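You operate a simulated robot arm through the tools that you are given. There is no shell and no other tool. Be economical: measure what you need, move in short steps, check, and stop when the job is done.

Carry out the task below with a simulated two-armed robot. There is one attempt and no reset: what you move stays moved.

JOB
Wipe up the spill on the top of the front bench with the blue cloth and put it back.

The check looks at the end state, three seconds after you hand in, the way a careful person would. Anything else that was tipped, shoved, dropped, spilled or broken makes it a failure. Flat cloth is picked up by pressing the open fingertips on it (5 to 10 N) and closing them slowly along it; thin cloth reads only 2 to 8 mm in the jaws.

ROBOT AND FRAMES
Two 7-joint arms with two-finger parallel grippers on one trunk, on a base that drives. Base frame: it is fixed to the floor where the robot stands at the start and does not move with it; the origin is under the middle of the robot, x ahead of it, y to its left, z up. Units: mm, degrees, N and s.
The left shoulder is at the start at [110, 169, 1472], the right one opposite. With the tool pointing down near the work surface each hand reaches from about 100 to 660 mm from the robot's upright axis, wherever it stands, measured 20 degrees to its own side. Payload 1.57 kg a hand.
Tool frame (each hand has its own): the origin (TCP) lies between the finger pads and is the grasp point; the fingertips stand 30 mm ahead of it; z points along the fingers, y is the line along which they close. Largest opening 80 mm; finger width 17, thickness 12; the body of the gripper, 40 by 82 mm, starts 80 mm behind the TCP.
Orientation is that of the tool frame in the base frame, as [roll, pitch, yaw] about the fixed x, y, z axes, in that order (R = Rz(yaw) Ry(pitch) Rx(roll)). With the fingers straight down and closing along the base's y, the tool's x points along the base's -x, its y along +y and its z along -z.

CONTROLS
- The arms move only by the tool arm_command. It takes "left_plan", "right_plan" or both (then of equal length, played together; a hand with none holds still); each is a list that holds one entry, the list of rows, each a list of 7 numbers: the turn, a rotation vector about the base's x, y, z in degrees, then the shift along the base's x, y, z in mm, then the finger opening in mm, from 0 to 80. In form: [[[ax, ay, az, tx, ty, tz, fingers], ...]]. A call has 1 to 10 rows; each row shifts and turns the commanded pose from where the row before left it. Each row takes 0.2 s and may step no farther than 50 mm and 8.6 degrees from the row before; otherwise, or with a gripper value out of range, the whole call is refused. Where a pose cannot be reached the arm comes as near as it can. A force on the tool above 40 N (or 10 N above the force at the start of the call, whichever is more), or a blocked arm, ends the call early, and 0.2 s more pass. Each finger travels about 72 mm/s and halts on what it meets, pressing with about 38 N; the grip force reading is that of the motor and also rises with nothing between the fingers. The clock runs only during rows and for 0.2 s after the last one: add rows that do not move to give the fingers time. The reply holds the time, the measured pose of the TCP, the force on the tool along the base axes, the opening and the grip force, in the units named above and with some noise, with the torque about the TCP (base axes, N m) and any sound that the robot's microphone picked up, and new pictures: "pictures" is both (left out), scene, wrist or none (wrist: the cameras of the hands that moved).
- Cameras (640 x 400 px; columns grow to the right, rows downward): "scene" is now at [151.2, -15.2, 1649.4]; the picture's right is [-0.23, -0.97, 0.00], its down [-0.78, 0.18, -0.59] and it looks along [0.58, -0.14, -0.80] (base axes); focal length 270 px, centre (320, 200). "left" rides on the left gripper at [72, 7, -122] in its tool frame; the picture's right is [-0.09, 1.00, 0.00], its down [-0.84, -0.08, -0.54] and it looks along [-0.54, -0.05, 0.84] (tool axes); focal length 238 px, centre (320, 200). "right" rides on the right gripper at [72, -7, -122] in its tool frame; the picture's right is [0.09, 1.00, 0.00], its down [-0.84, 0.08, -0.54] and it looks along [-0.54, 0.05, 0.84] (tool axes); focal length 238 px, centre (320, 200). There is no depth. A picture from a camera that has moved, and an enlarged one, comes with that camera's place and axes in the base frame and with its lens.
- move_column(by): slides the trunk up (or, below 0, down) by that many mm; the arms and the scene camera ride with it, the base frame stays. It gives what a move gives, with no picture.
- base_move(legs): drives the robot by 1 to 6 legs, each [ahead, left, turn to the left] in mm, mm and degrees, along the robot's own axes; the way and the turn of a leg run together, so that a leg with both is an arc; at most 1500 mm and 180 degrees a leg. The arms and the cameras ride along, it lands a little off, and it stops where it bumps. It gives what a move gives, and a new picture of the scene camera.
- pan_tilt(pan, tilt): turns the head with the scene camera to pan (to the left, within 86 degrees either way) and tilt (down, from -29 to 69), counted from straight ahead of the robot. It gives what a move gives, and a new picture of the scene camera.
- inspect(camera, box): a new picture of the part [left, top, right, bottom] of that camera's present view, enlarged. The clock stands still meanwhile.
- hand_in(): hands the job in; it is judged then, once.

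Work in short steps. Places have to be worked out from the pictures, the camera data and where the tool is seen: move nearer, look again, correct. Check each grasp and each placing, and mend what went wrong. You have 120 turns and 260 pictures in all, those below and enlarged ones among them. Open the grippers and draw the arms clear of the work before you hand the job in, unless the task says otherwise; then end with one line.

The tools are called after "Call:" as a command line: name --argument value ..., lists and objects as JSON in quotes. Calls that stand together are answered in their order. arm_command: Moves the arms, as the interface text tells. Its arguments: {"type":"object","properties":{"left_plan":{"type":"array"},"right_plan":{"type":"array"},"pictures":{"type":"string","enum":["both","scene","wrist","none"]}},"required":[]} The other tools are called the same way: move_column (by) slides the trunk up or down; base_move (legs) drives the base; pan_tilt (pan, tilt) turns the head that bears the scene camera; inspect (camera, box) takes an enlarged picture of a part of a camera's view; hand_in () hands the job in.

At the start:

```text
time_s: 0.0
left_ee_pos: [703.5, 105.3, 1169.7]
left_orientation: [-180.0, 0.0, 180.0]
left_force: [-0.8, 0.2, -0.2]
left_wrist_torque: [0.0, 0.02, 0.0]
left_width: 79.8
left_finger_force: 0.1
right_ee_pos: [555.7, -442.0, 1016.5]
right_orientation: [-180.0, 0.0, 180.0]
right_force: [0.0, -0.8, -0.1]
right_wrist_torque: [0.04, 0.0, 0.02]
right_width: 80.0
right_finger_force: 0.1
trunk travel left (down, up): [-786.0, 104.0]
robot x, y, heading: [-0.2, -2.4, 0.1]
head pan, tilt: [-13.3, 53.6]
```

scene: 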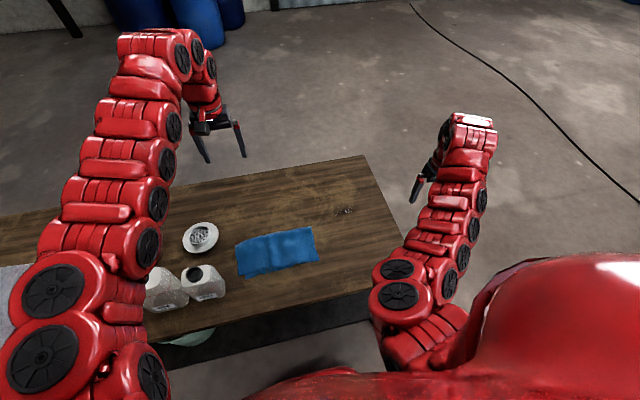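
right: 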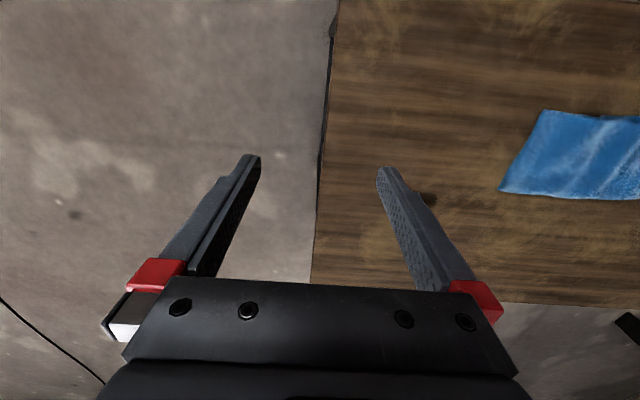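
left: 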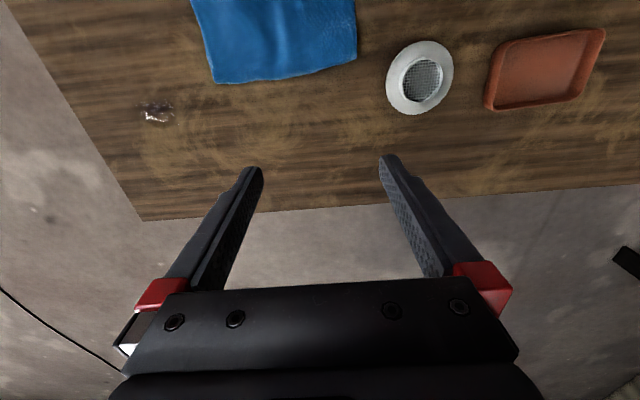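

The cloth appears to be at about (607, 40) and the spill at about (715, -253), with the bench top near z=760. I'll take enlarged views of both.

Call:
inspect --camera "scene" --box '[140, 150, 420, 325]'

Call:
inspect --camera "left" --box '[60, 0, 380, 200]'

Call:
pan_tilt --pan 0 --tilt 69

```text
2.29 times, centred on (280, 238) of scene
camera zoom: at [151.2, -15.2, 1649.4], right [-0.23, -0.97, 0.0], down [-0.78, 0.18, -0.59], along [0.58, -0.14, -0.8], focal length 617 px, centre (411, 114)
```

zoom: 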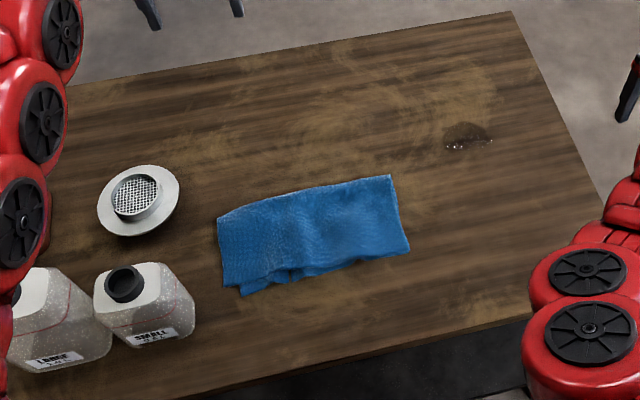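

```text
2.00 times, centred on (220, 100) of left
camera zoom: at [632.4, 110.8, 1292.0], right [0.09, 1.0, 0.0], down [0.84, -0.08, 0.54], along [0.54, -0.05, -0.84], focal length 477 px, centre (520, 400)
```

zoom: 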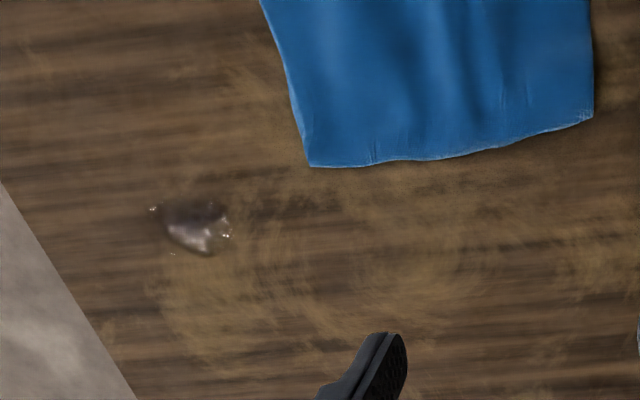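

```text
time_s: 0.8
left_ee_pos: [704.6, 104.2, 1170.1]
left_orientation: [-180.0, 0.0, 180.0]
left_force: [0.4, 0.0, -0.7]
left_wrist_torque: [0.02, -0.01, -0.01]
left_width: 80.0
left_finger_force: 0.0
right_ee_pos: [556.2, -442.5, 1016.0]
right_orientation: [179.9, 0.1, -180.0]
right_force: [-0.2, -0.6, 0.1]
right_wrist_torque: [-0.01, -0.02, 0.0]
right_width: 80.2
right_finger_force: 0.1
trunk travel left (down, up): [-786.0, 104.0]
robot x, y, heading: [-1.0, 1.6, 0.2]
head pan, tilt: [0.0, 68.8]
camera scene: at [135.6, 1.7, 1632.2], right [0.0, -1.0, 0.0], down [-0.93, 0.0, -0.36], along [0.36, 0.0, -0.93], focal length 270 px, centre (320, 200)
```

scene: 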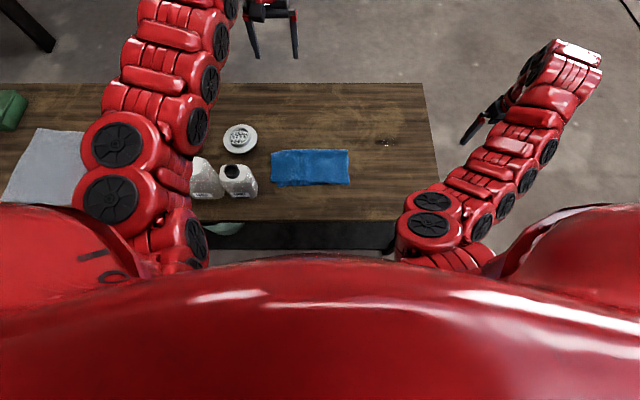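

Cloth corners come out at roughly (673,189), (673,-103), (530,-105) and (522,172), and the spill at about (705,-245). I'll move the right hand at its present height to above the right end of the cloth. The plan is to pinch there, drag over the spill, then lay the cloth back flat.

Call:
arm_command --right_plan '[[[0, 0, 0, 5, 46, 0, 60], [0, 0, 0, 5, 46, 0, 60], [0, 0, 0, 5, 46, 0, 60], [0, 0, 0, 5, 46, 0, 60], [0, 0, 0, 5, 46, 0, 60], [0, 0, 0, 5, 46, 0, 60], [0, 0, 0, 5, 46, 0, 60], [0, 0, 0, 7, 42, 0, 60], [0, 0, 0, 0, 0, 0, 60]]]'

```text
time_s: 2.8
left_ee_pos: [703.3, 104.1, 1172.4]
left_orientation: [179.9, 0.0, -180.0]
left_force: [-0.3, 0.7, 0.0]
left_wrist_torque: [-0.01, 0.0, -0.02]
left_width: 79.9
left_finger_force: 0.0
right_ee_pos: [621.5, -86.4, 992.6]
right_orientation: [-179.9, 0.0, -180.0]
right_force: [0.2, -1.6, -0.7]
right_wrist_torque: [0.03, 0.04, -0.01]
right_width: 59.9
right_finger_force: 0.1
right hand out of reach, approached as far as the arm can: row 1, 2, 3, 4
trunk travel left (down, up): [-786.0, 104.0]
robot x, y, heading: [-1.8, 0.7, 0.2]
head pan, tilt: [0.0, 68.8]
camera scene: at [135.3, 0.9, 1632.1], right [0.0, -1.0, 0.0], down [-0.93, 0.0, -0.36], along [0.36, 0.0, -0.93], focal length 270 px, centre (320, 200)
camera right: at [549.7, -92.5, 1115.0], right [-0.09, 1.0, 0.0], down [0.84, 0.08, 0.54], along [0.54, 0.05, -0.84], focal length 238 px, centre (320, 200)
```

scene: 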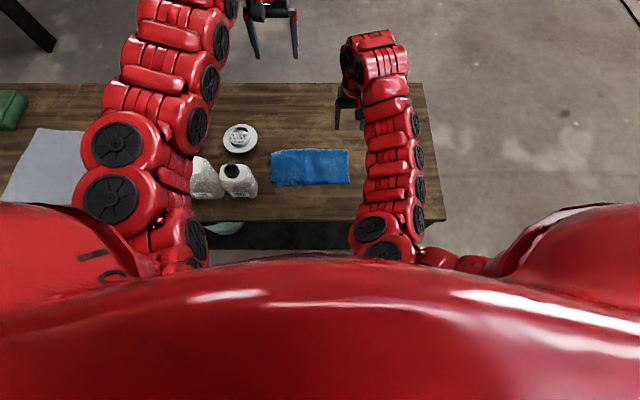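
right: 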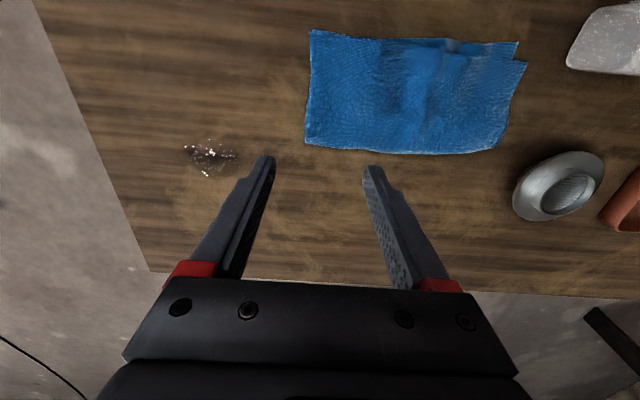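

This view is clear: the cloth's right edge is at y≈-104 (x 533–679), and the spill is centred at about (709,-253), roughly 80x55 mm. I'll check whether the cloth is folded into layers.

Call:
inspect --camera "right" --box '[290, 10, 540, 166]'

Call:
inspect --camera "scene" --box '[250, 130, 370, 205]'

```text
2.56 times, centred on (415, 88) of right
camera zoom: at [549.7, -92.5, 1115.0], right [-0.09, 1.0, 0.0], down [0.84, 0.08, 0.54], along [0.54, 0.05, -0.84], focal length 610 px, centre (77, 487)
```

zoom: 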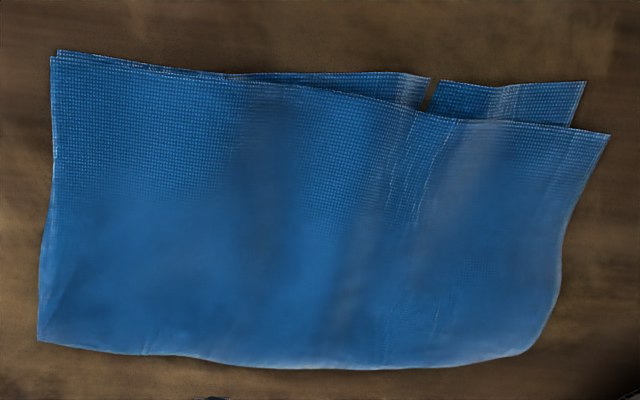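

```text
5.33 times, centred on (310, 168) of scene
camera zoom: at [135.3, 0.9, 1632.1], right [0.0, -1.0, 0.0], down [-0.93, 0.0, -0.36], along [0.36, 0.0, -0.93], focal length 1439 px, centre (373, 373)
```

zoom: 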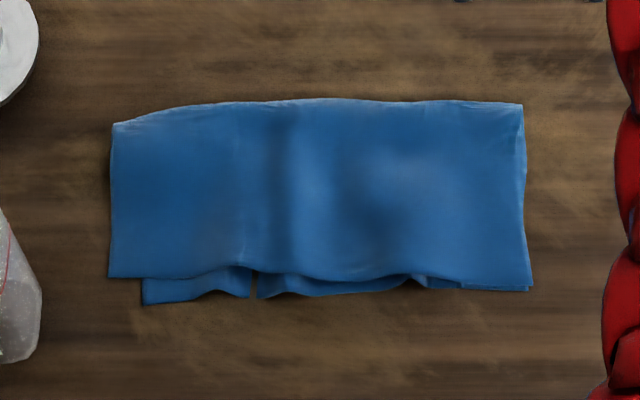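

The cloth is folded once, with the fold at its far edge (x≈679). I'll pinch both layers at the middle of its right edge, closing along y with one finger outside the edge. First I'll lower the trunk 130 mm for more reach.

Call:
move_column --by -130

Call:
pan_tilt --pan 0 --tilt 62

```text
time_s: 4.4
left_ee_pos: [704.4, 104.8, 1041.1]
left_orientation: [180.0, 0.0, 180.0]
left_force: [-0.5, -0.3, -0.6]
left_wrist_torque: [0.02, 0.01, -0.02]
left_width: 80.1
left_finger_force: 0.1
right_ee_pos: [621.7, -86.9, 863.8]
right_orientation: [-180.0, 0.0, -180.0]
right_force: [-0.6, 0.1, -1.3]
right_wrist_torque: [0.0, 0.0, 0.01]
right_width: 60.3
right_finger_force: 0.1
trunk travel left (down, up): [-656.0, 234.0]
robot x, y, heading: [-2.1, -1.4, -0.1]
head pan, tilt: [0.0, 68.8]
```

```text
time_s: 5.0
left_ee_pos: [704.1, 104.1, 1039.9]
left_orientation: [179.9, 0.1, 179.9]
left_force: [0.6, -0.2, -0.5]
left_wrist_torque: [0.0, 0.0, 0.01]
left_width: 80.1
left_finger_force: 0.1
right_ee_pos: [621.8, -85.4, 862.2]
right_orientation: [-179.9, -0.1, -180.0]
right_force: [-0.7, 0.0, 0.4]
right_wrist_torque: [0.0, 0.01, -0.01]
right_width: 60.0
right_finger_force: 0.0
trunk travel left (down, up): [-656.0, 234.0]
robot x, y, heading: [3.3, -0.6, 0.1]
head pan, tilt: [0.0, 62.0]
camera scene: at [143.9, 1.8, 1509.2], right [0.0, -1.0, 0.0], down [-0.88, 0.0, -0.47], along [0.47, 0.0, -0.88], focal length 270 px, centre (320, 200)
```

scene: 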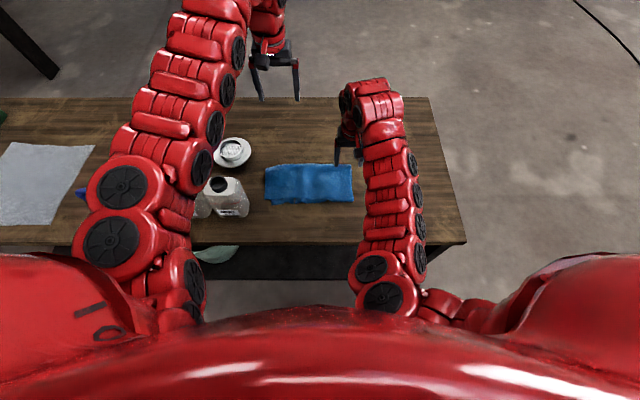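

Next I'll shift to x=607 and descend to about 20 mm above the bench.

Call:
arm_command --right_plan '[[[0, 0, 0, -7, 0, -15, 60], [0, 0, 0, -7, 0, -15, 60], [0, 0, 0, 0, 0, -12, 60], [0, 0, 0, 0, 0, -8, 60], [0, 0, 0, 0, 0, 0, 60]]]'

```text
time_s: 6.2
left_ee_pos: [704.3, 104.0, 1039.5]
left_orientation: [-179.9, 0.0, 180.0]
left_force: [0.8, -1.2, 0.7]
left_wrist_torque: [-0.02, -0.03, 0.01]
left_width: 80.3
left_finger_force: 0.0
right_ee_pos: [607.1, -86.3, 813.9]
right_orientation: [180.0, 0.0, 180.0]
right_force: [0.1, -0.2, 0.1]
right_wrist_torque: [0.02, -0.01, -0.02]
right_width: 59.8
right_finger_force: 0.0
trunk travel left (down, up): [-656.0, 234.0]
robot x, y, heading: [2.7, -1.5, 0.1]
head pan, tilt: [0.0, 62.0]
camera scene: at [143.9, 1.9, 1509.2], right [0.0, -1.0, 0.0], down [-0.88, 0.0, -0.47], along [0.47, 0.0, -0.88], focal length 270 px, centre (320, 200)
camera right: at [535.0, -92.6, 935.4], right [-0.09, 1.0, 0.0], down [0.84, 0.08, 0.54], along [0.54, 0.05, -0.84], focal length 238 px, centre (320, 200)
```

scene: 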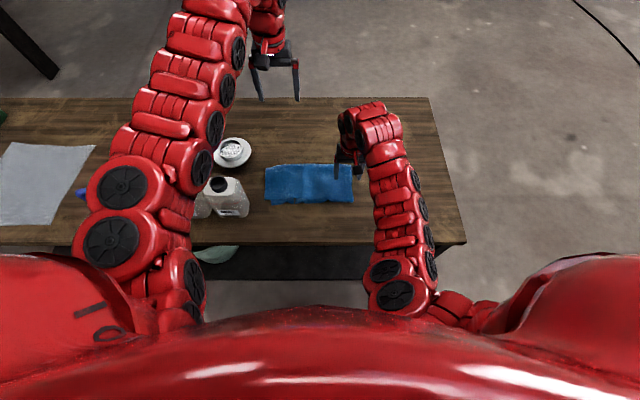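
right: 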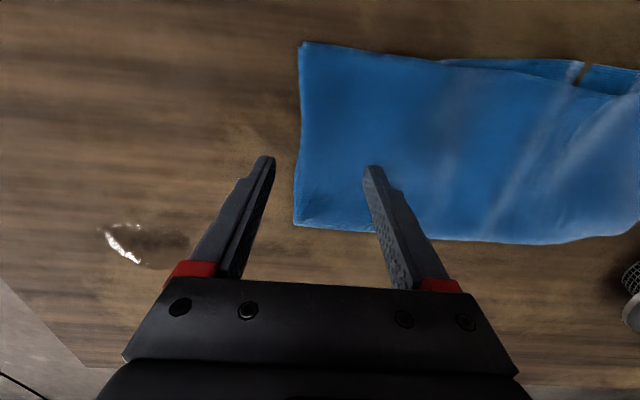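

The fingers straddle the right edge as planned, so I'll lower in small steps until they touch.

Call:
arm_command --right_plan '[[[0, 0, 0, 0, 4, -6, 60], [0, 0, 0, 0, 0, -5, 60], [0, 0, 0, 0, 0, -4, 60], [0, 0, 0, 0, 0, -3, 60], [0, 0, 0, 0, 0, 0, 60]]]' --pictures "none"

```text
time_s: 7.4
left_ee_pos: [703.7, 104.3, 1039.8]
left_orientation: [-179.9, 0.0, 180.0]
left_force: [0.5, -0.4, 0.3]
left_wrist_torque: [0.01, 0.01, 0.02]
left_width: 80.1
left_finger_force: 0.1
right_ee_pos: [607.6, -81.3, 794.9]
right_orientation: [-180.0, -0.1, -180.0]
right_force: [0.6, -0.4, -0.1]
right_wrist_torque: [0.0, 0.01, 0.0]
right_width: 59.8
right_finger_force: 0.0
trunk travel left (down, up): [-656.0, 234.0]
robot x, y, heading: [1.8, 3.3, 0.2]
head pan, tilt: [0.0, 62.0]
```

No contact yet at z=795, so I'll continue down in 2–3 mm steps.

Call:
arm_command --right_plan '[[[0, 0, 0, 0, 0, -3, 60], [0, 0, 0, 0, 0, -2, 60], [0, 0, 0, 0, 0, 0, 60]]]' --pictures "wrist"

```text
time_s: 8.2
left_ee_pos: [701.6, 105.4, 1040.9]
left_orientation: [-179.9, 0.2, -179.9]
left_force: [0.0, 1.2, 0.9]
left_wrist_torque: [-0.01, 0.04, -0.02]
left_width: 80.0
left_finger_force: 0.1
right_ee_pos: [608.0, -81.5, 792.5]
right_orientation: [179.9, 0.4, -180.0]
right_force: [3.7, 0.3, 18.3]
right_wrist_torque: [0.68, -0.05, -0.11]
right_width: 60.0
right_finger_force: 0.0
trunk travel left (down, up): [-656.0, 234.0]
robot x, y, heading: [-0.8, 1.4, 0.0]
head pan, tilt: [0.0, 62.0]
camera right: at [534.8, -88.0, 913.1], right [-0.09, 1.0, 0.0], down [0.83, 0.08, 0.55], along [0.54, 0.05, -0.84], focal length 238 px, centre (320, 200)
```

right: 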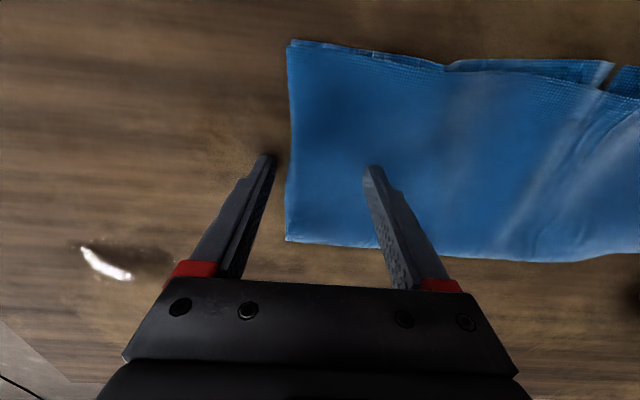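

Contact shows 18 N, mostly on the cloth finger. I'll ease off 1.5 mm to get under 10 N and close slowly.

Call:
arm_command --right_plan '[[[0, 0, 0, 0, 0, -0.5, 60], [0, 0, 0, 0, 0, 2, 60], [0, 0, 0, 0, 0, 0, 52], [0, 0, 0, 0, 0, 0, 44], [0, 0, 0, 0, 0, 0, 36], [0, 0, 0, 0, 0, 0, 28], [0, 0, 0, 0, 0, 0, 20]]]' --pictures "wrist"

```text
time_s: 9.8
left_ee_pos: [702.3, 105.0, 1041.3]
left_orientation: [-179.9, 0.1, -180.0]
left_force: [-0.3, -0.3, 1.1]
left_wrist_torque: [-0.04, 0.01, -0.01]
left_width: 80.4
left_finger_force: 0.0
right_ee_pos: [608.3, -82.7, 791.5]
right_orientation: [-180.0, 0.0, -179.9]
right_force: [-0.8, 0.1, 14.7]
right_wrist_torque: [0.31, 0.09, -0.01]
right_width: 20.3
right_finger_force: 0.7
trunk travel left (down, up): [-656.0, 234.0]
robot x, y, heading: [-1.9, 1.5, -0.0]
head pan, tilt: [0.0, 62.0]
camera right: at [534.9, -88.7, 913.4], right [-0.09, 1.0, 0.0], down [0.84, 0.08, 0.54], along [0.54, 0.05, -0.84], focal length 238 px, centre (320, 200)
```

right: 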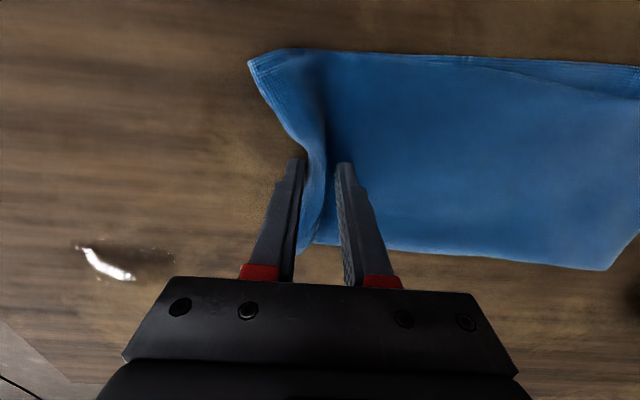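

The cloth is gathering between the fingers, so I'll finish closing.

Call:
arm_command --right_plan '[[[0, 0, 0, 0, 0, 0, 14], [0, 0, 0, 0, 0, 0, 8], [0, 0, 0, 0, 0, 0, 2], [0, 0, 0, 0, 0, 0, 0], [0, 0, 0, 0, 0, 1, 0], [0, 0, 0, 0, 0, 0, 0]]]'

Call:
inspect --camera "right" --box '[200, 80, 456, 240]'

```text
time_s: 11.2
left_ee_pos: [703.2, 104.1, 1040.1]
left_orientation: [-179.8, 0.1, -180.0]
left_force: [-0.1, 0.8, 0.3]
left_wrist_torque: [-0.02, 0.01, 0.02]
left_width: 80.1
left_finger_force: 0.1
right_ee_pos: [607.3, -82.0, 791.2]
right_orientation: [180.0, 0.0, -180.0]
right_force: [-0.5, -2.0, 3.9]
right_wrist_torque: [0.04, 0.02, -0.04]
right_width: 5.5
right_finger_force: 25.3
trunk travel left (down, up): [-656.0, 234.0]
robot x, y, heading: [-0.2, -0.1, -0.1]
head pan, tilt: [0.0, 62.0]
camera scene: at [143.4, 1.8, 1509.1], right [0.0, -1.0, 0.0], down [-0.88, 0.0, -0.47], along [0.47, 0.0, -0.88], focal length 270 px, centre (320, 200)
camera right: at [535.3, -88.6, 913.8], right [-0.09, 1.0, 0.0], down [0.84, 0.08, 0.54], along [0.54, 0.05, -0.84], focal length 238 px, centre (320, 200)
```

scene: 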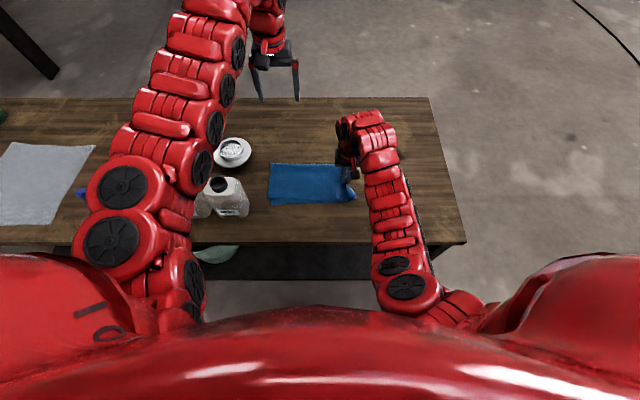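
right: 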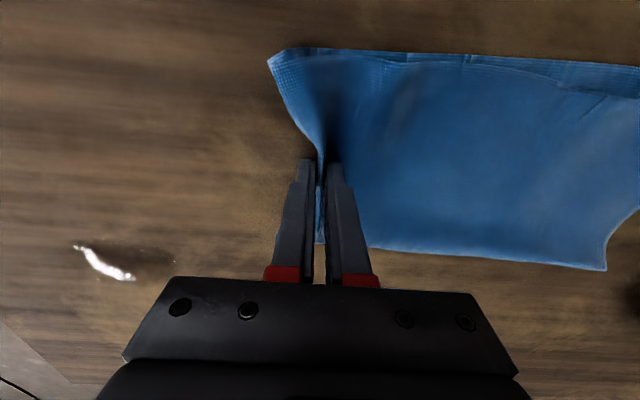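

```text
2.50 times, centred on (328, 160) of right
camera zoom: at [535.3, -88.6, 913.8], right [-0.09, 1.0, 0.0], down [0.84, 0.08, 0.54], along [0.54, 0.05, -0.84], focal length 596 px, centre (300, 300)
```

zoom: 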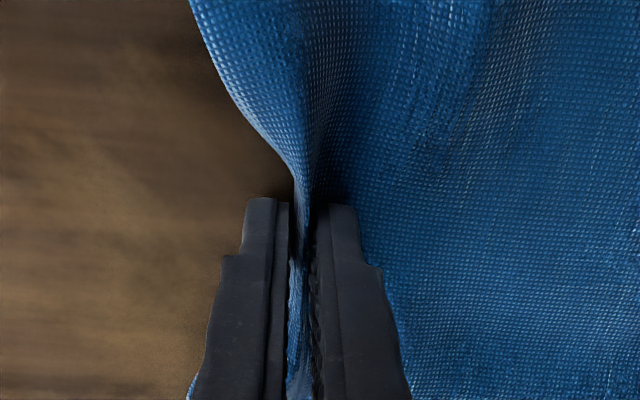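

The cloth is held at 5.5 mm, which should be both layers. I'll raise slightly and drag to just left of the spill.

Call:
arm_command --right_plan '[[[0, 0, 0, 0, 0, 4, 0], [0, 0, 0, 16, -19, 0, 0], [0, 0, 0, 16, -19, 0, 0], [0, 0, 0, 16, -19, 0, 0], [0, 0, 0, 16, -19, 0, 0], [0, 0, 0, 16, -19, 0, 0], [0, 0, 0, 13, -19, 0, 0], [0, 0, 0, 0, 0, 0, 0]]]'

```text
time_s: 13.0
left_ee_pos: [703.9, 104.5, 1039.5]
left_orientation: [180.0, 0.0, -180.0]
left_force: [-0.2, -0.2, 0.1]
left_wrist_torque: [-0.01, -0.01, 0.03]
left_width: 79.8
left_finger_force: 0.0
right_ee_pos: [701.0, -195.8, 795.8]
right_orientation: [-179.9, 0.0, -179.9]
right_force: [-0.2, -0.7, 1.3]
right_wrist_torque: [0.04, -0.01, 0.05]
right_width: 5.3
right_finger_force: 25.0
trunk travel left (down, up): [-656.0, 234.0]
robot x, y, heading: [-1.9, -0.7, -0.2]
head pan, tilt: [0.0, 62.0]
camera scene: at [143.7, 2.4, 1509.2], right [0.0, -1.0, 0.0], down [-0.88, 0.0, -0.47], along [0.47, 0.0, -0.88], focal length 270 px, centre (320, 200)
camera right: at [628.9, -201.3, 917.7], right [-0.09, 1.0, 0.0], down [0.84, 0.08, 0.54], along [0.54, 0.05, -0.84], focal length 238 px, centre (320, 200)
```

scene: 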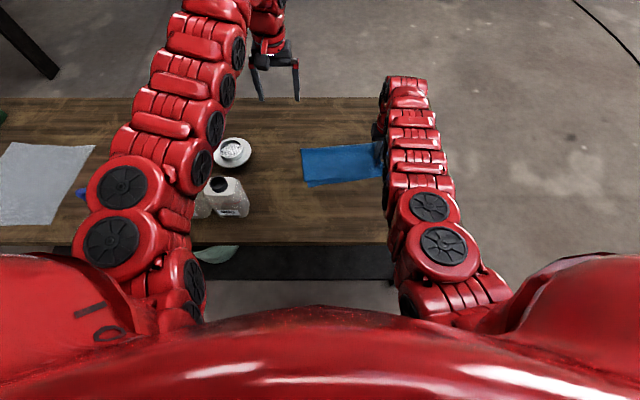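
right: 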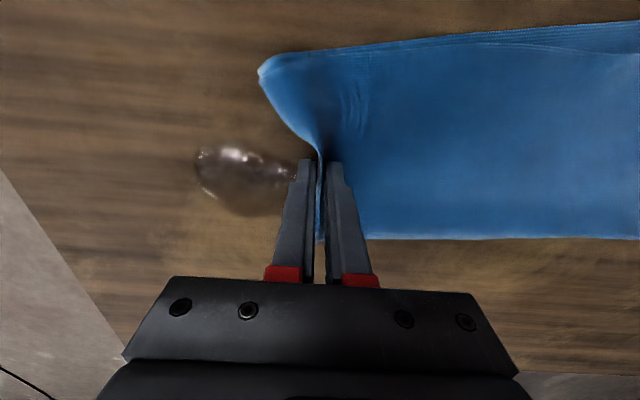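

The spill now spans x 693–750 and y -283 to -208. I'll press lightly and zigzag across it while moving to -y, with the cloth trailing behind.

Call:
arm_command --right_plan '[[[0, 0, 0, 0, 0, -4, 0], [0, 0, 0, 0, 0, -1.5, 0], [0, 0, 0, 22, -8, 0, 0], [0, 0, 0, 22, -8, 0, 0], [0, 0, 0, -22, -8, 0, 0], [0, 0, 0, -22, -8, 0, 0], [0, 0, 0, 0, 0, 0, 0]]]'

```text
time_s: 14.6
left_ee_pos: [702.5, 105.4, 1039.8]
left_orientation: [-179.9, 0.0, 180.0]
left_force: [-0.3, 0.4, -0.6]
left_wrist_torque: [0.02, 0.01, -0.01]
left_width: 80.3
left_finger_force: 0.0
right_ee_pos: [656.4, -214.0, 793.7]
right_orientation: [180.0, 0.0, 180.0]
right_force: [0.7, -0.1, 0.0]
right_wrist_torque: [0.02, 0.01, 0.0]
right_width: 5.1
right_finger_force: 25.0
right hand out of reach, approached as far as the arm can: row 3, 4
trunk travel left (down, up): [-656.0, 234.0]
robot x, y, heading: [3.7, -1.0, 0.1]
head pan, tilt: [0.0, 62.0]
camera scene: at [144.5, 2.6, 1509.2], right [0.0, -1.0, 0.0], down [-0.88, 0.0, -0.47], along [0.47, 0.0, -0.88], focal length 270 px, centre (320, 200)
camera right: at [585.5, -221.3, 915.5], right [-0.09, 1.0, 0.0], down [0.84, 0.08, 0.54], along [0.54, 0.05, -0.84], focal length 238 px, centre (320, 200)
```

scene: 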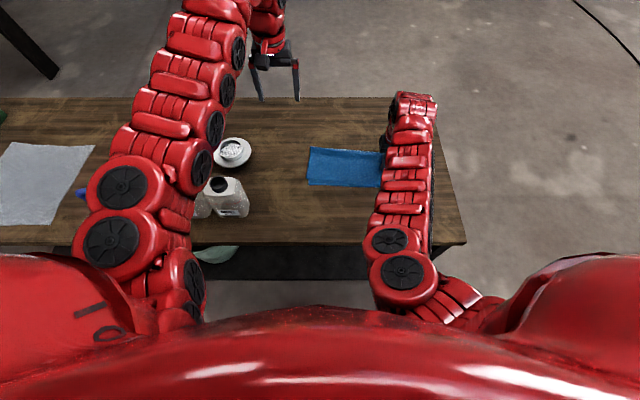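
right: 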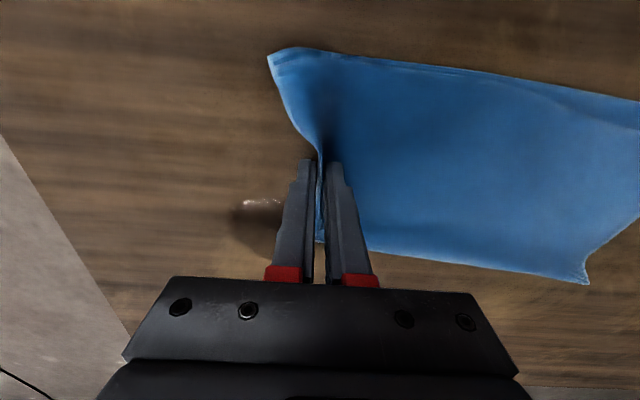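

The arm ran out of reach near x≈705. Tilting the tool about 25° so the fingertips point outward gains roughly 80 mm, so I'll lift slightly, tilt, and go to (715,-195).

Call:
arm_command --right_plan '[[[0, -8.4, 0, 0, 0, 10, 0], [0, -8.4, 0, 5, 5, 0, 0], [0, -8.4, 0, 15, 5, 0, 0], [0, 0, 0, 20, 5, 0, 0], [0, 0, 0, 18, 4, 0, 0], [0, 0, 0, 0, 0, 0, 0]]]'

```text
time_s: 16.0
left_ee_pos: [703.2, 104.4, 1039.7]
left_orientation: [180.0, -0.1, 180.0]
left_force: [0.6, 0.0, 0.4]
left_wrist_torque: [-0.01, 0.01, 0.03]
left_width: 80.3
left_finger_force: 0.1
right_ee_pos: [715.3, -196.9, 803.2]
right_orientation: [-180.0, 25.3, 180.0]
right_force: [0.1, 0.6, -0.5]
right_wrist_torque: [0.04, 0.01, 0.02]
right_width: 5.2
right_finger_force: 25.7
trunk travel left (down, up): [-656.0, 234.0]
robot x, y, heading: [2.3, 1.2, -0.2]
head pan, tilt: [0.0, 62.0]
camera scene: at [143.5, 1.6, 1509.3], right [0.0, -1.0, 0.0], down [-0.88, 0.0, -0.47], along [0.47, 0.0, -0.88], focal length 270 px, centre (320, 200)
camera right: at [598.7, -203.6, 883.6], right [-0.08, 1.0, -0.04], down [0.53, 0.08, 0.85], along [0.85, 0.05, -0.53], focal length 238 px, centre (320, 200)
```

scene: 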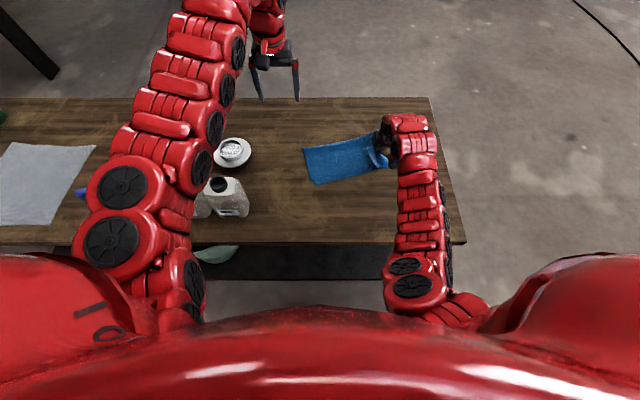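
right: 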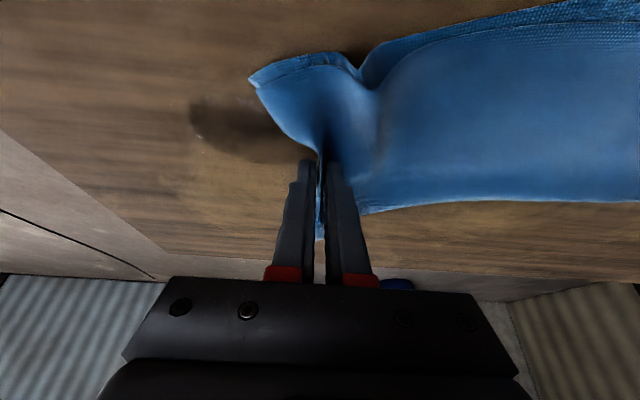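

Reach is fine now, and the spill is still at x 685–745, y -285 to -205. I'll press down left of it and sweep to -y, with tips at x≈725.

Call:
arm_command --right_plan '[[[0, 0, 0, 0, 0, -9, 0], [0, 0, 0, 0, 0, -3, 0], [0, 0, 0, 0, -18, 0, 0], [0, 0, 0, 0, -18, 0, 0], [0, 0, 0, 0, -18, 0, 0], [0, 0, 0, 0, -18, 0, 0], [0, 0, 0, 0, -18, 0, 0], [0, 0, 0, 0, -18, 0, 0], [0, 0, 0, 0, 0, 0, 0]]]'

```text
time_s: 18.0
left_ee_pos: [702.0, 105.8, 1039.6]
left_orientation: [-179.9, 0.0, 180.0]
left_force: [-0.4, -0.7, -0.1]
left_wrist_torque: [0.03, 0.01, -0.01]
left_width: 80.1
left_finger_force: 0.1
right_ee_pos: [715.0, -302.4, 794.9]
right_orientation: [-179.9, 25.4, -179.8]
right_force: [-0.1, 7.8, 19.5]
right_wrist_torque: [0.42, 0.04, 0.01]
right_width: 5.3
right_finger_force: 25.2
trunk travel left (down, up): [-656.0, 234.0]
robot x, y, heading: [-0.9, 1.1, -0.1]
head pan, tilt: [0.0, 62.0]
camera scene: at [141.5, 4.3, 1509.5], right [0.0, -1.0, 0.0], down [-0.88, 0.0, -0.47], along [0.47, 0.0, -0.88], focal length 270 px, centre (320, 200)
camera right: at [597.6, -309.6, 873.4], right [-0.08, 1.0, -0.04], down [0.52, 0.08, 0.85], along [0.85, 0.05, -0.53], focal length 238 px, centre (320, 200)
```

scene: 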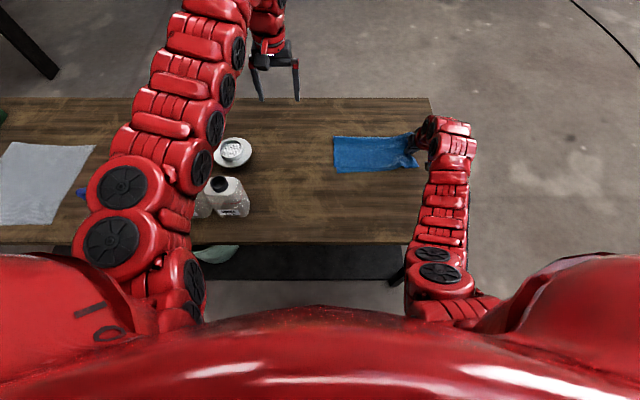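
right: 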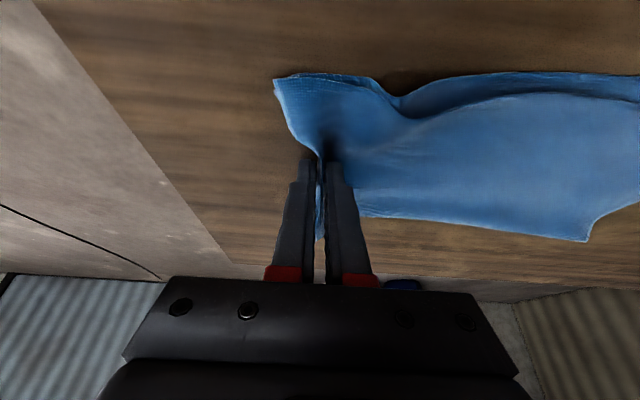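

It's pressing with 19 N and the cloth now covers the spill. I'll lift, swing back left, and look for what remains.

Call:
arm_command --right_plan '[[[0, 0, 0, 0, 0, 20, 0], [0, 0, 0, -3, 25, 25, 0], [0, 0, 0, -6, 40, 25, 0], [0, 0, 0, -6, 40, 0, 0], [0, 0, 0, -6, 30, -10, 0], [0, 0, 0, 0, 0, 0, 0]]]' --pictures "wrist"

```text
time_s: 19.4
left_ee_pos: [703.1, 104.2, 1040.5]
left_orientation: [-179.9, 0.0, -179.9]
left_force: [0.3, -0.2, 0.7]
left_wrist_torque: [0.01, 0.01, 0.01]
left_width: 80.2
left_finger_force: 0.0
right_ee_pos: [693.3, -169.8, 852.5]
right_orientation: [179.9, 25.2, 180.0]
right_force: [0.2, -0.4, -0.2]
right_wrist_torque: [-0.01, 0.0, 0.0]
right_width: 5.0
right_finger_force: 25.4
trunk travel left (down, up): [-656.0, 234.0]
robot x, y, heading: [-0.8, 2.1, -0.1]
head pan, tilt: [0.0, 62.0]
camera right: at [577.0, -175.9, 931.7], right [-0.08, 1.0, -0.04], down [0.53, 0.08, 0.85], along [0.85, 0.05, -0.53], focal length 238 px, centre (320, 200)
```

right: 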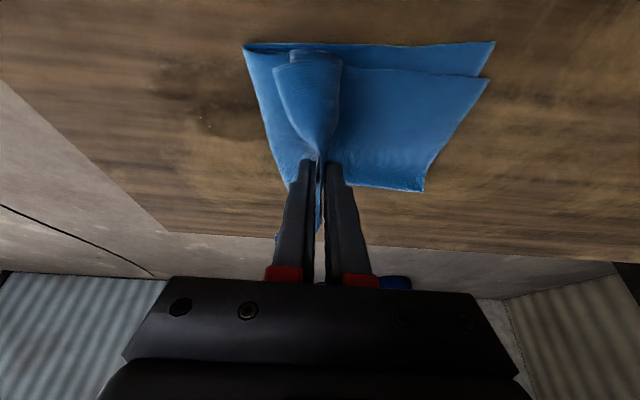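

Call:
inspect --camera "right" --box '[100, 30, 300, 155]'

```text
3.20 times, centred on (200, 92) of right
camera zoom: at [577.0, -175.9, 931.7], right [-0.08, 1.0, -0.04], down [0.53, 0.08, 0.85], along [0.85, 0.05, -0.53], focal length 763 px, centre (704, 544)
```

zoom: 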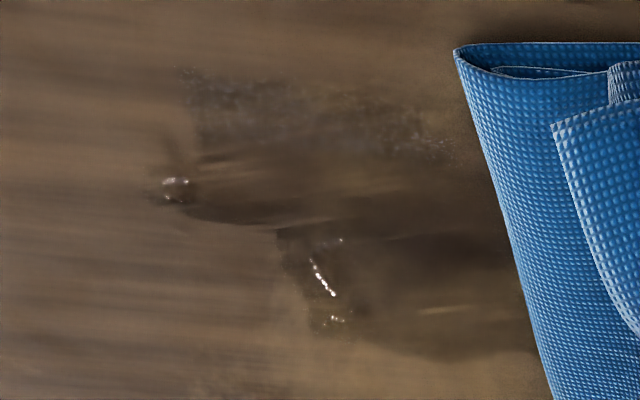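

About half is gone. Residue spans x 672–770 and y -310 to -205, so I'll sweep in parallel lanes, starting with tips at x≈680.

Call:
arm_command --right_plan '[[[0, 0, 0, -12, -5, -28, 0], [0, 0, 0, -12, -10, -26, 0], [0, 0, 0, 0, -10, -6, 0], [0, 0, 0, 0, -22, 0, 0], [0, 0, 0, 0, -22, 0, 0], [0, 0, 0, 0, -22, 0, 0], [0, 0, 0, 0, -22, 0, 0], [0, 0, 0, 0, -22, 0, 0], [0, 0, 0, 0, -18, 0, 0], [0, 0, 0, 0, 0, 0, 0]]]' --pictures "wrist"

Call:
arm_command --right_plan '[[[0, 0, 0, 0, 0, 25, 0], [0, 0, 0, 5, 35, 25, 0], [0, 0, 0, 10, 45, 0, 0], [0, 0, 0, 10, 40, 0, 0], [0, 0, 0, 0, 25, 0, 0], [0, 0, 0, 0, 0, 0, 0]]]' --pictures "wrist"

```text
time_s: 21.3
left_ee_pos: [702.7, 104.6, 1040.7]
left_orientation: [180.0, 0.3, 179.9]
left_force: [0.3, 0.0, 0.5]
left_wrist_torque: [0.04, 0.05, -0.03]
left_width: 80.0
left_finger_force: 0.1
right_ee_pos: [672.0, -303.4, 795.7]
right_orientation: [-179.9, 25.9, -179.8]
right_force: [-5.4, 3.5, 26.1]
right_wrist_torque: [0.19, 0.17, 0.05]
right_width: 5.0
right_finger_force: 25.4
trunk travel left (down, up): [-656.0, 234.0]
robot x, y, heading: [-1.1, 1.8, -0.3]
head pan, tilt: [0.0, 62.0]
stopped in row 9 (right hand): the force on the tool passed its limit at 40 N (the readings are from after the stop); the commanded pose is now the measured one
camera right: at [554.0, -309.6, 874.0], right [-0.09, 1.0, -0.04], down [0.52, 0.08, 0.85], along [0.85, 0.05, -0.52], focal length 238 px, centre (320, 200)
```

right: 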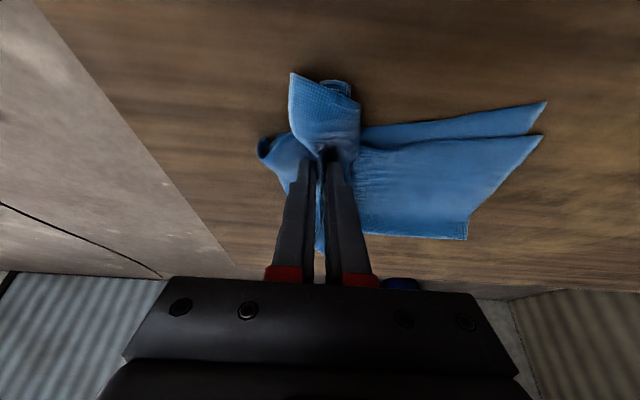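

```text
time_s: 22.7
left_ee_pos: [704.3, 104.1, 1039.6]
left_orientation: [180.0, 0.0, -180.0]
left_force: [0.0, 0.3, 0.0]
left_wrist_torque: [0.01, 0.01, 0.04]
left_width: 80.1
left_finger_force: 0.0
right_ee_pos: [696.2, -156.8, 841.2]
right_orientation: [179.9, 25.4, -179.9]
right_force: [0.5, -0.8, 0.1]
right_wrist_torque: [0.05, 0.0, -0.01]
right_width: 5.2
right_finger_force: 25.5
trunk travel left (down, up): [-656.0, 234.0]
robot x, y, heading: [4.3, -1.1, -0.4]
head pan, tilt: [0.0, 62.0]
camera right: at [579.1, -163.8, 920.3], right [-0.09, 1.0, -0.04], down [0.52, 0.08, 0.85], along [0.85, 0.05, -0.53], focal length 238 px, centre (320, 200)
```

right: 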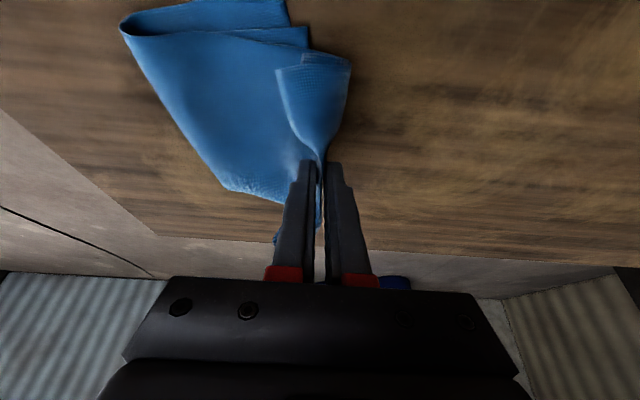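

The cloth now lies over the spill. I'll pull it left, clear of the area, to look again.

Call:
arm_command --right_plan '[[[0, 0, 0, 0, 40, 15, 0], [0, 0, 0, 0, 40, 15, 0], [0, 0, 0, 0, 40, 0, 0], [0, 0, 0, 0, 0, 0, 0]]]' --pictures "wrist"

Call:
inspect --camera "right" --box '[40, 20, 280, 170]'

```text
time_s: 23.7
left_ee_pos: [704.2, 104.3, 1039.7]
left_orientation: [-179.9, 0.1, -179.9]
left_force: [0.7, 0.3, -0.9]
left_wrist_torque: [-0.01, -0.01, -0.04]
left_width: 80.1
left_finger_force: 0.0
right_ee_pos: [696.9, -39.1, 871.7]
right_orientation: [179.9, 25.3, -179.9]
right_force: [-0.2, 0.0, 0.1]
right_wrist_torque: [0.03, 0.0, 0.0]
right_width: 5.2
right_finger_force: 25.6
trunk travel left (down, up): [-656.0, 234.0]
robot x, y, heading: [-0.3, 0.3, -0.3]
head pan, tilt: [0.0, 62.0]
camera right: at [579.2, -45.2, 951.3], right [-0.08, 1.0, -0.04], down [0.52, 0.08, 0.85], along [0.85, 0.05, -0.53], focal length 238 px, centre (320, 200)
```

right: 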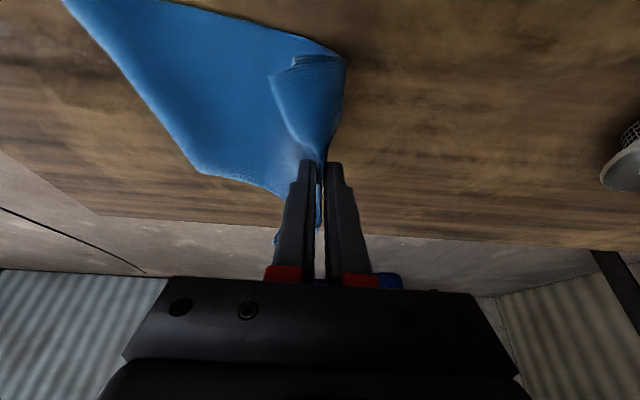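

```text
2.67 times, centred on (160, 95) of right
camera zoom: at [579.2, -45.2, 951.3], right [-0.08, 1.0, -0.04], down [0.52, 0.08, 0.85], along [0.85, 0.05, -0.53], focal length 636 px, centre (747, 480)
```

zoom: 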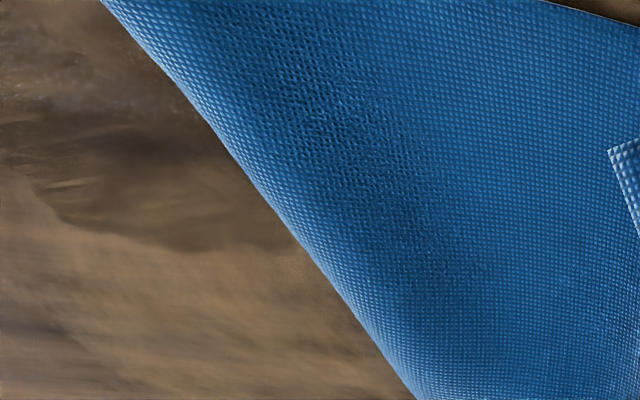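

Some residue remains. I'll press again at lane x≈735 going right and x≈705 coming back, a bit lighter.

Call:
arm_command --right_plan '[[[0, 0, 0, 6, -45, 0, 0], [0, 0, 0, 10, -45, -10, 0], [0, 0, 0, 10, -45, -20, 0], [0, 0, 0, 5, -20, -30, 0], [0, 0, 0, 0, -15, -18, 0], [0, 0, 0, 0, -22, 0, 0], [0, 0, 0, 0, -22, 0, 0], [0, 0, 0, 0, -22, 0, 0], [0, 0, 0, 0, -22, 0, 0], [0, 0, 0, 0, -15, 0, 0]]]' --pictures "wrist"

```text
refused: row 3 steps farther than a row can; nothing moved
```

Call:
arm_command --right_plan '[[[0, 0, 0, 6, -45, 0, 0], [0, 0, 0, 10, -45, -10, 0], [0, 0, 0, 10, -40, -20, 0], [0, 0, 0, 5, -25, -30, 0], [0, 0, 0, 0, -15, -18, 0], [0, 0, 0, 0, -22, 0, 0], [0, 0, 0, 0, -22, 0, 0], [0, 0, 0, 0, -22, 0, 0], [0, 0, 0, 0, -22, 0, 0], [0, 0, 0, 0, -15, 0, 0]]]' --pictures "wrist"

```text
time_s: 25.9
left_ee_pos: [703.7, 104.5, 1041.3]
left_orientation: [-179.9, 0.2, -180.0]
left_force: [0.3, -0.7, 0.3]
left_wrist_torque: [0.02, 0.02, 0.04]
left_width: 80.2
left_finger_force: 0.0
right_ee_pos: [726.7, -311.7, 794.4]
right_orientation: [179.9, 25.5, -179.9]
right_force: [-0.6, 2.4, 5.2]
right_wrist_torque: [0.14, -0.02, -0.02]
right_width: 5.2
right_finger_force: 25.3
trunk travel left (down, up): [-656.0, 234.0]
robot x, y, heading: [-2.5, -1.0, 0.0]
head pan, tilt: [0.0, 62.0]
camera right: at [609.0, -317.4, 874.0], right [-0.09, 1.0, -0.04], down [0.52, 0.08, 0.85], along [0.85, 0.05, -0.53], focal length 238 px, centre (320, 200)
```

right: 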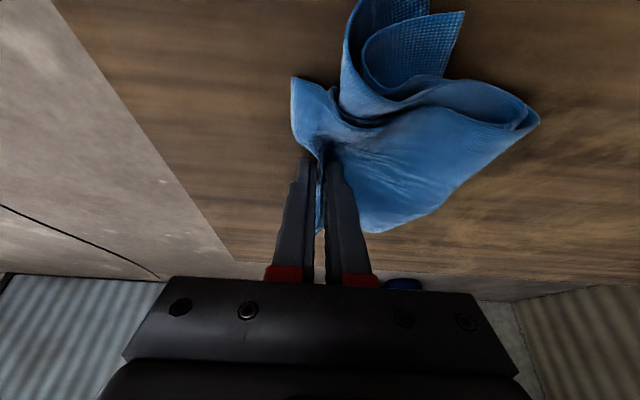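

Contact is at 5 N. I'll sweep back leftwards at x≈705, pressing slightly more.

Call:
arm_command --right_plan '[[[0, 0, 0, -12, 0, -1, 0], [0, 0, 0, -8, 18, 0, 0], [0, 0, 0, 0, 22, 0, 0], [0, 0, 0, 0, 22, 0, 0], [0, 0, 0, 0, 22, 0, 0], [0, 0, 0, 0, 22, 0, 0], [0, 0, 0, 0, 22, 5, 0], [0, 0, 0, 0, 30, 20, 0], [0, 0, 0, 0, 40, 25, 0], [0, 0, 0, 0, 40, 20, 0]]]' --pictures "wrist"

Call:
arm_command --right_plan '[[[0, 0, 0, 0, 40, 25, 0], [0, 0, 0, 0, 40, 25, 0], [0, 0, 0, -10, 40, 25, 0], [0, 0, 0, -10, 0, 20, 0], [0, 0, 0, 0, 0, 0, 0]]]'

```text
time_s: 28.1
left_ee_pos: [702.4, 107.0, 1039.7]
left_orientation: [-180.0, 0.0, -180.0]
left_force: [0.0, -0.2, 1.2]
left_wrist_torque: [0.03, -0.01, -0.01]
left_width: 80.3
left_finger_force: 0.0
right_ee_pos: [705.3, -73.5, 865.1]
right_orientation: [-180.0, 25.4, -179.9]
right_force: [-1.2, 1.0, 0.6]
right_wrist_torque: [0.0, 0.0, 0.01]
right_width: 5.0
right_finger_force: 25.0
trunk travel left (down, up): [-656.0, 234.0]
robot x, y, heading: [0.6, 0.4, 0.3]
head pan, tilt: [0.0, 62.0]
camera right: at [588.7, -79.2, 943.5], right [-0.08, 1.0, -0.04], down [0.52, 0.08, 0.85], along [0.85, 0.05, -0.53], focal length 238 px, centre (320, 200)
```

right: 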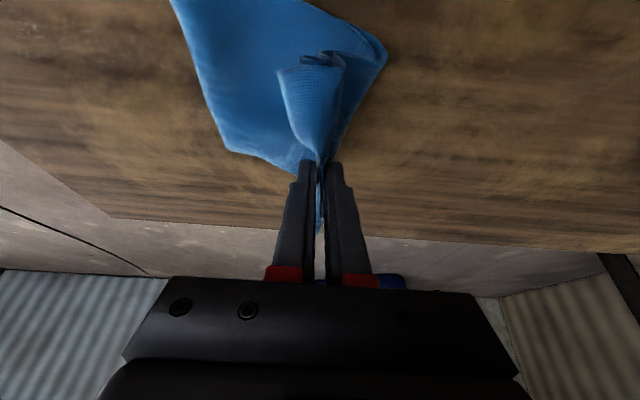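

```text
time_s: 29.3
left_ee_pos: [704.2, 106.7, 1039.4]
left_orientation: [-179.9, 0.1, 180.0]
left_force: [-1.3, 0.6, 0.4]
left_wrist_torque: [-0.02, 0.01, 0.02]
left_width: 80.1
left_finger_force: 0.0
right_ee_pos: [686.9, 46.5, 958.7]
right_orientation: [179.9, 25.4, -179.9]
right_force: [0.5, -0.6, -0.6]
right_wrist_torque: [0.03, 0.03, -0.02]
right_width: 5.0
right_finger_force: 25.2
trunk travel left (down, up): [-656.0, 234.0]
robot x, y, heading: [4.2, 1.7, -0.1]
head pan, tilt: [0.0, 62.0]
camera scene: at [144.3, 2.1, 1509.1], right [0.0, -1.0, 0.0], down [-0.88, 0.0, -0.47], along [0.47, 0.0, -0.88], focal length 270 px, centre (320, 200)
camera right: at [569.4, 39.7, 1037.7], right [-0.09, 1.0, -0.04], down [0.52, 0.08, 0.85], along [0.85, 0.05, -0.53], focal length 238 px, centre (320, 200)
```

scene: 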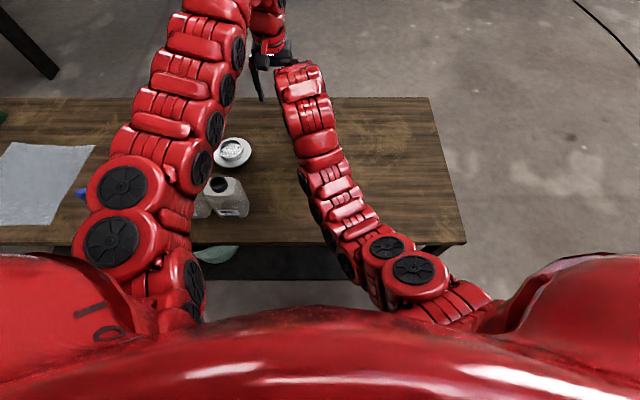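
right: 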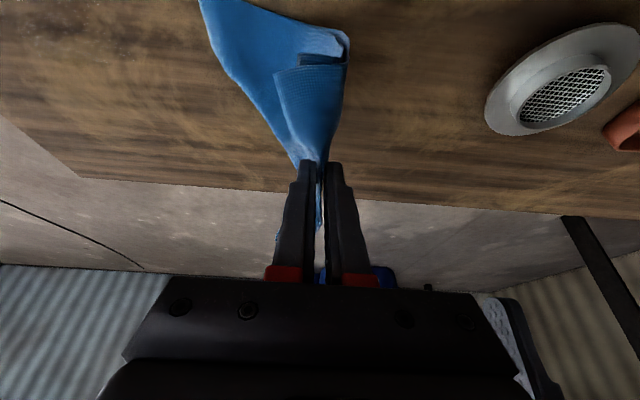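

The spill area is uncovered in both views now, so I'll look closely.

Call:
inspect --camera "scene" --box '[340, 105, 460, 180]'

Call:
inspect --camera "right" --box '[0, 0, 260, 162]'

```text
5.33 times, centred on (400, 142) of scene
camera zoom: at [144.3, 2.1, 1509.1], right [0.0, -1.0, 0.0], down [-0.88, 0.0, -0.47], along [0.47, 0.0, -0.88], focal length 1439 px, centre (-107, 507)
```

zoom: 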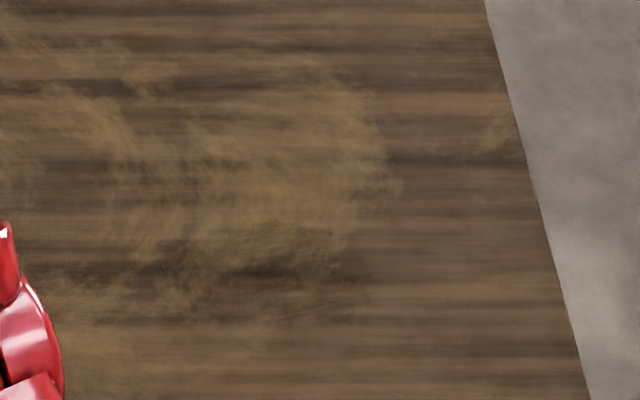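

```text
2.46 times, centred on (130, 81) of right
camera zoom: at [569.4, 39.7, 1037.7], right [-0.09, 1.0, -0.04], down [0.52, 0.08, 0.85], along [0.85, 0.05, -0.53], focal length 587 px, centre (788, 493)
```

zoom: 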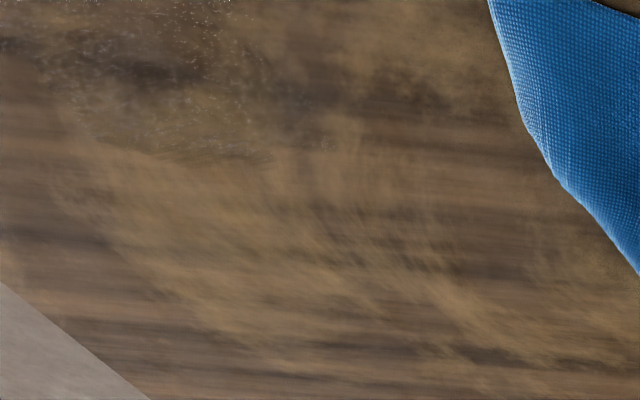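

A faint film with droplets remains around x 680–750, y -285 to -180. I'll go back and make a dense set of pressed lanes.

Call:
arm_command --right_plan '[[[0, 0, 0, -4, -44, -20, 0], [0, 0, 0, -4, -44, -20, 0], [0, 0, 0, -4, -44, -20, 0], [0, 0, 0, -4, -44, -20, 0], [0, 0, 0, -4, -36, -26, 0], [0, 0, 0, 0, 0, -30, 0], [0, 0, 0, 0, 0, -26, 0], [0, 0, 0, 0, 0, -4, 0], [0, 0, 0, 0, 0, 0, 0]]]' --pictures "wrist"

```text
time_s: 31.3
left_ee_pos: [702.9, 104.7, 1040.9]
left_orientation: [-179.9, 0.1, -179.9]
left_force: [0.9, -0.5, 0.9]
left_wrist_torque: [0.01, 0.0, -0.01]
left_width: 80.0
left_finger_force: 0.2
right_ee_pos: [666.1, -164.1, 794.6]
right_orientation: [180.0, 25.5, -180.0]
right_force: [-2.4, 0.1, 8.9]
right_wrist_torque: [0.03, 0.04, 0.01]
right_width: 5.0
right_finger_force: 24.9
trunk travel left (down, up): [-656.0, 234.0]
robot x, y, heading: [1.7, -0.4, 0.2]
head pan, tilt: [0.0, 62.0]
camera right: at [548.1, -171.3, 872.5], right [-0.09, 1.0, -0.04], down [0.52, 0.08, 0.85], along [0.85, 0.05, -0.53], focal length 238 px, centre (320, 200)
```

right: 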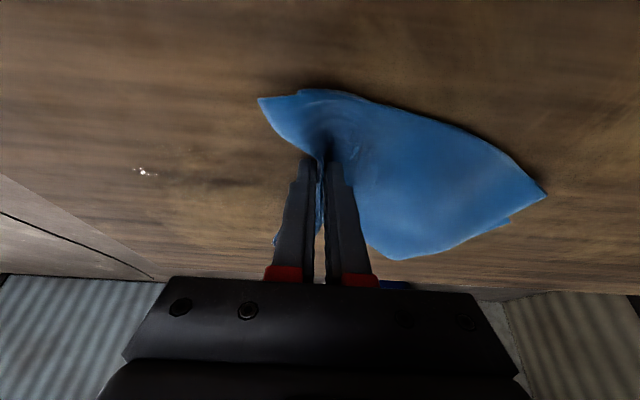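

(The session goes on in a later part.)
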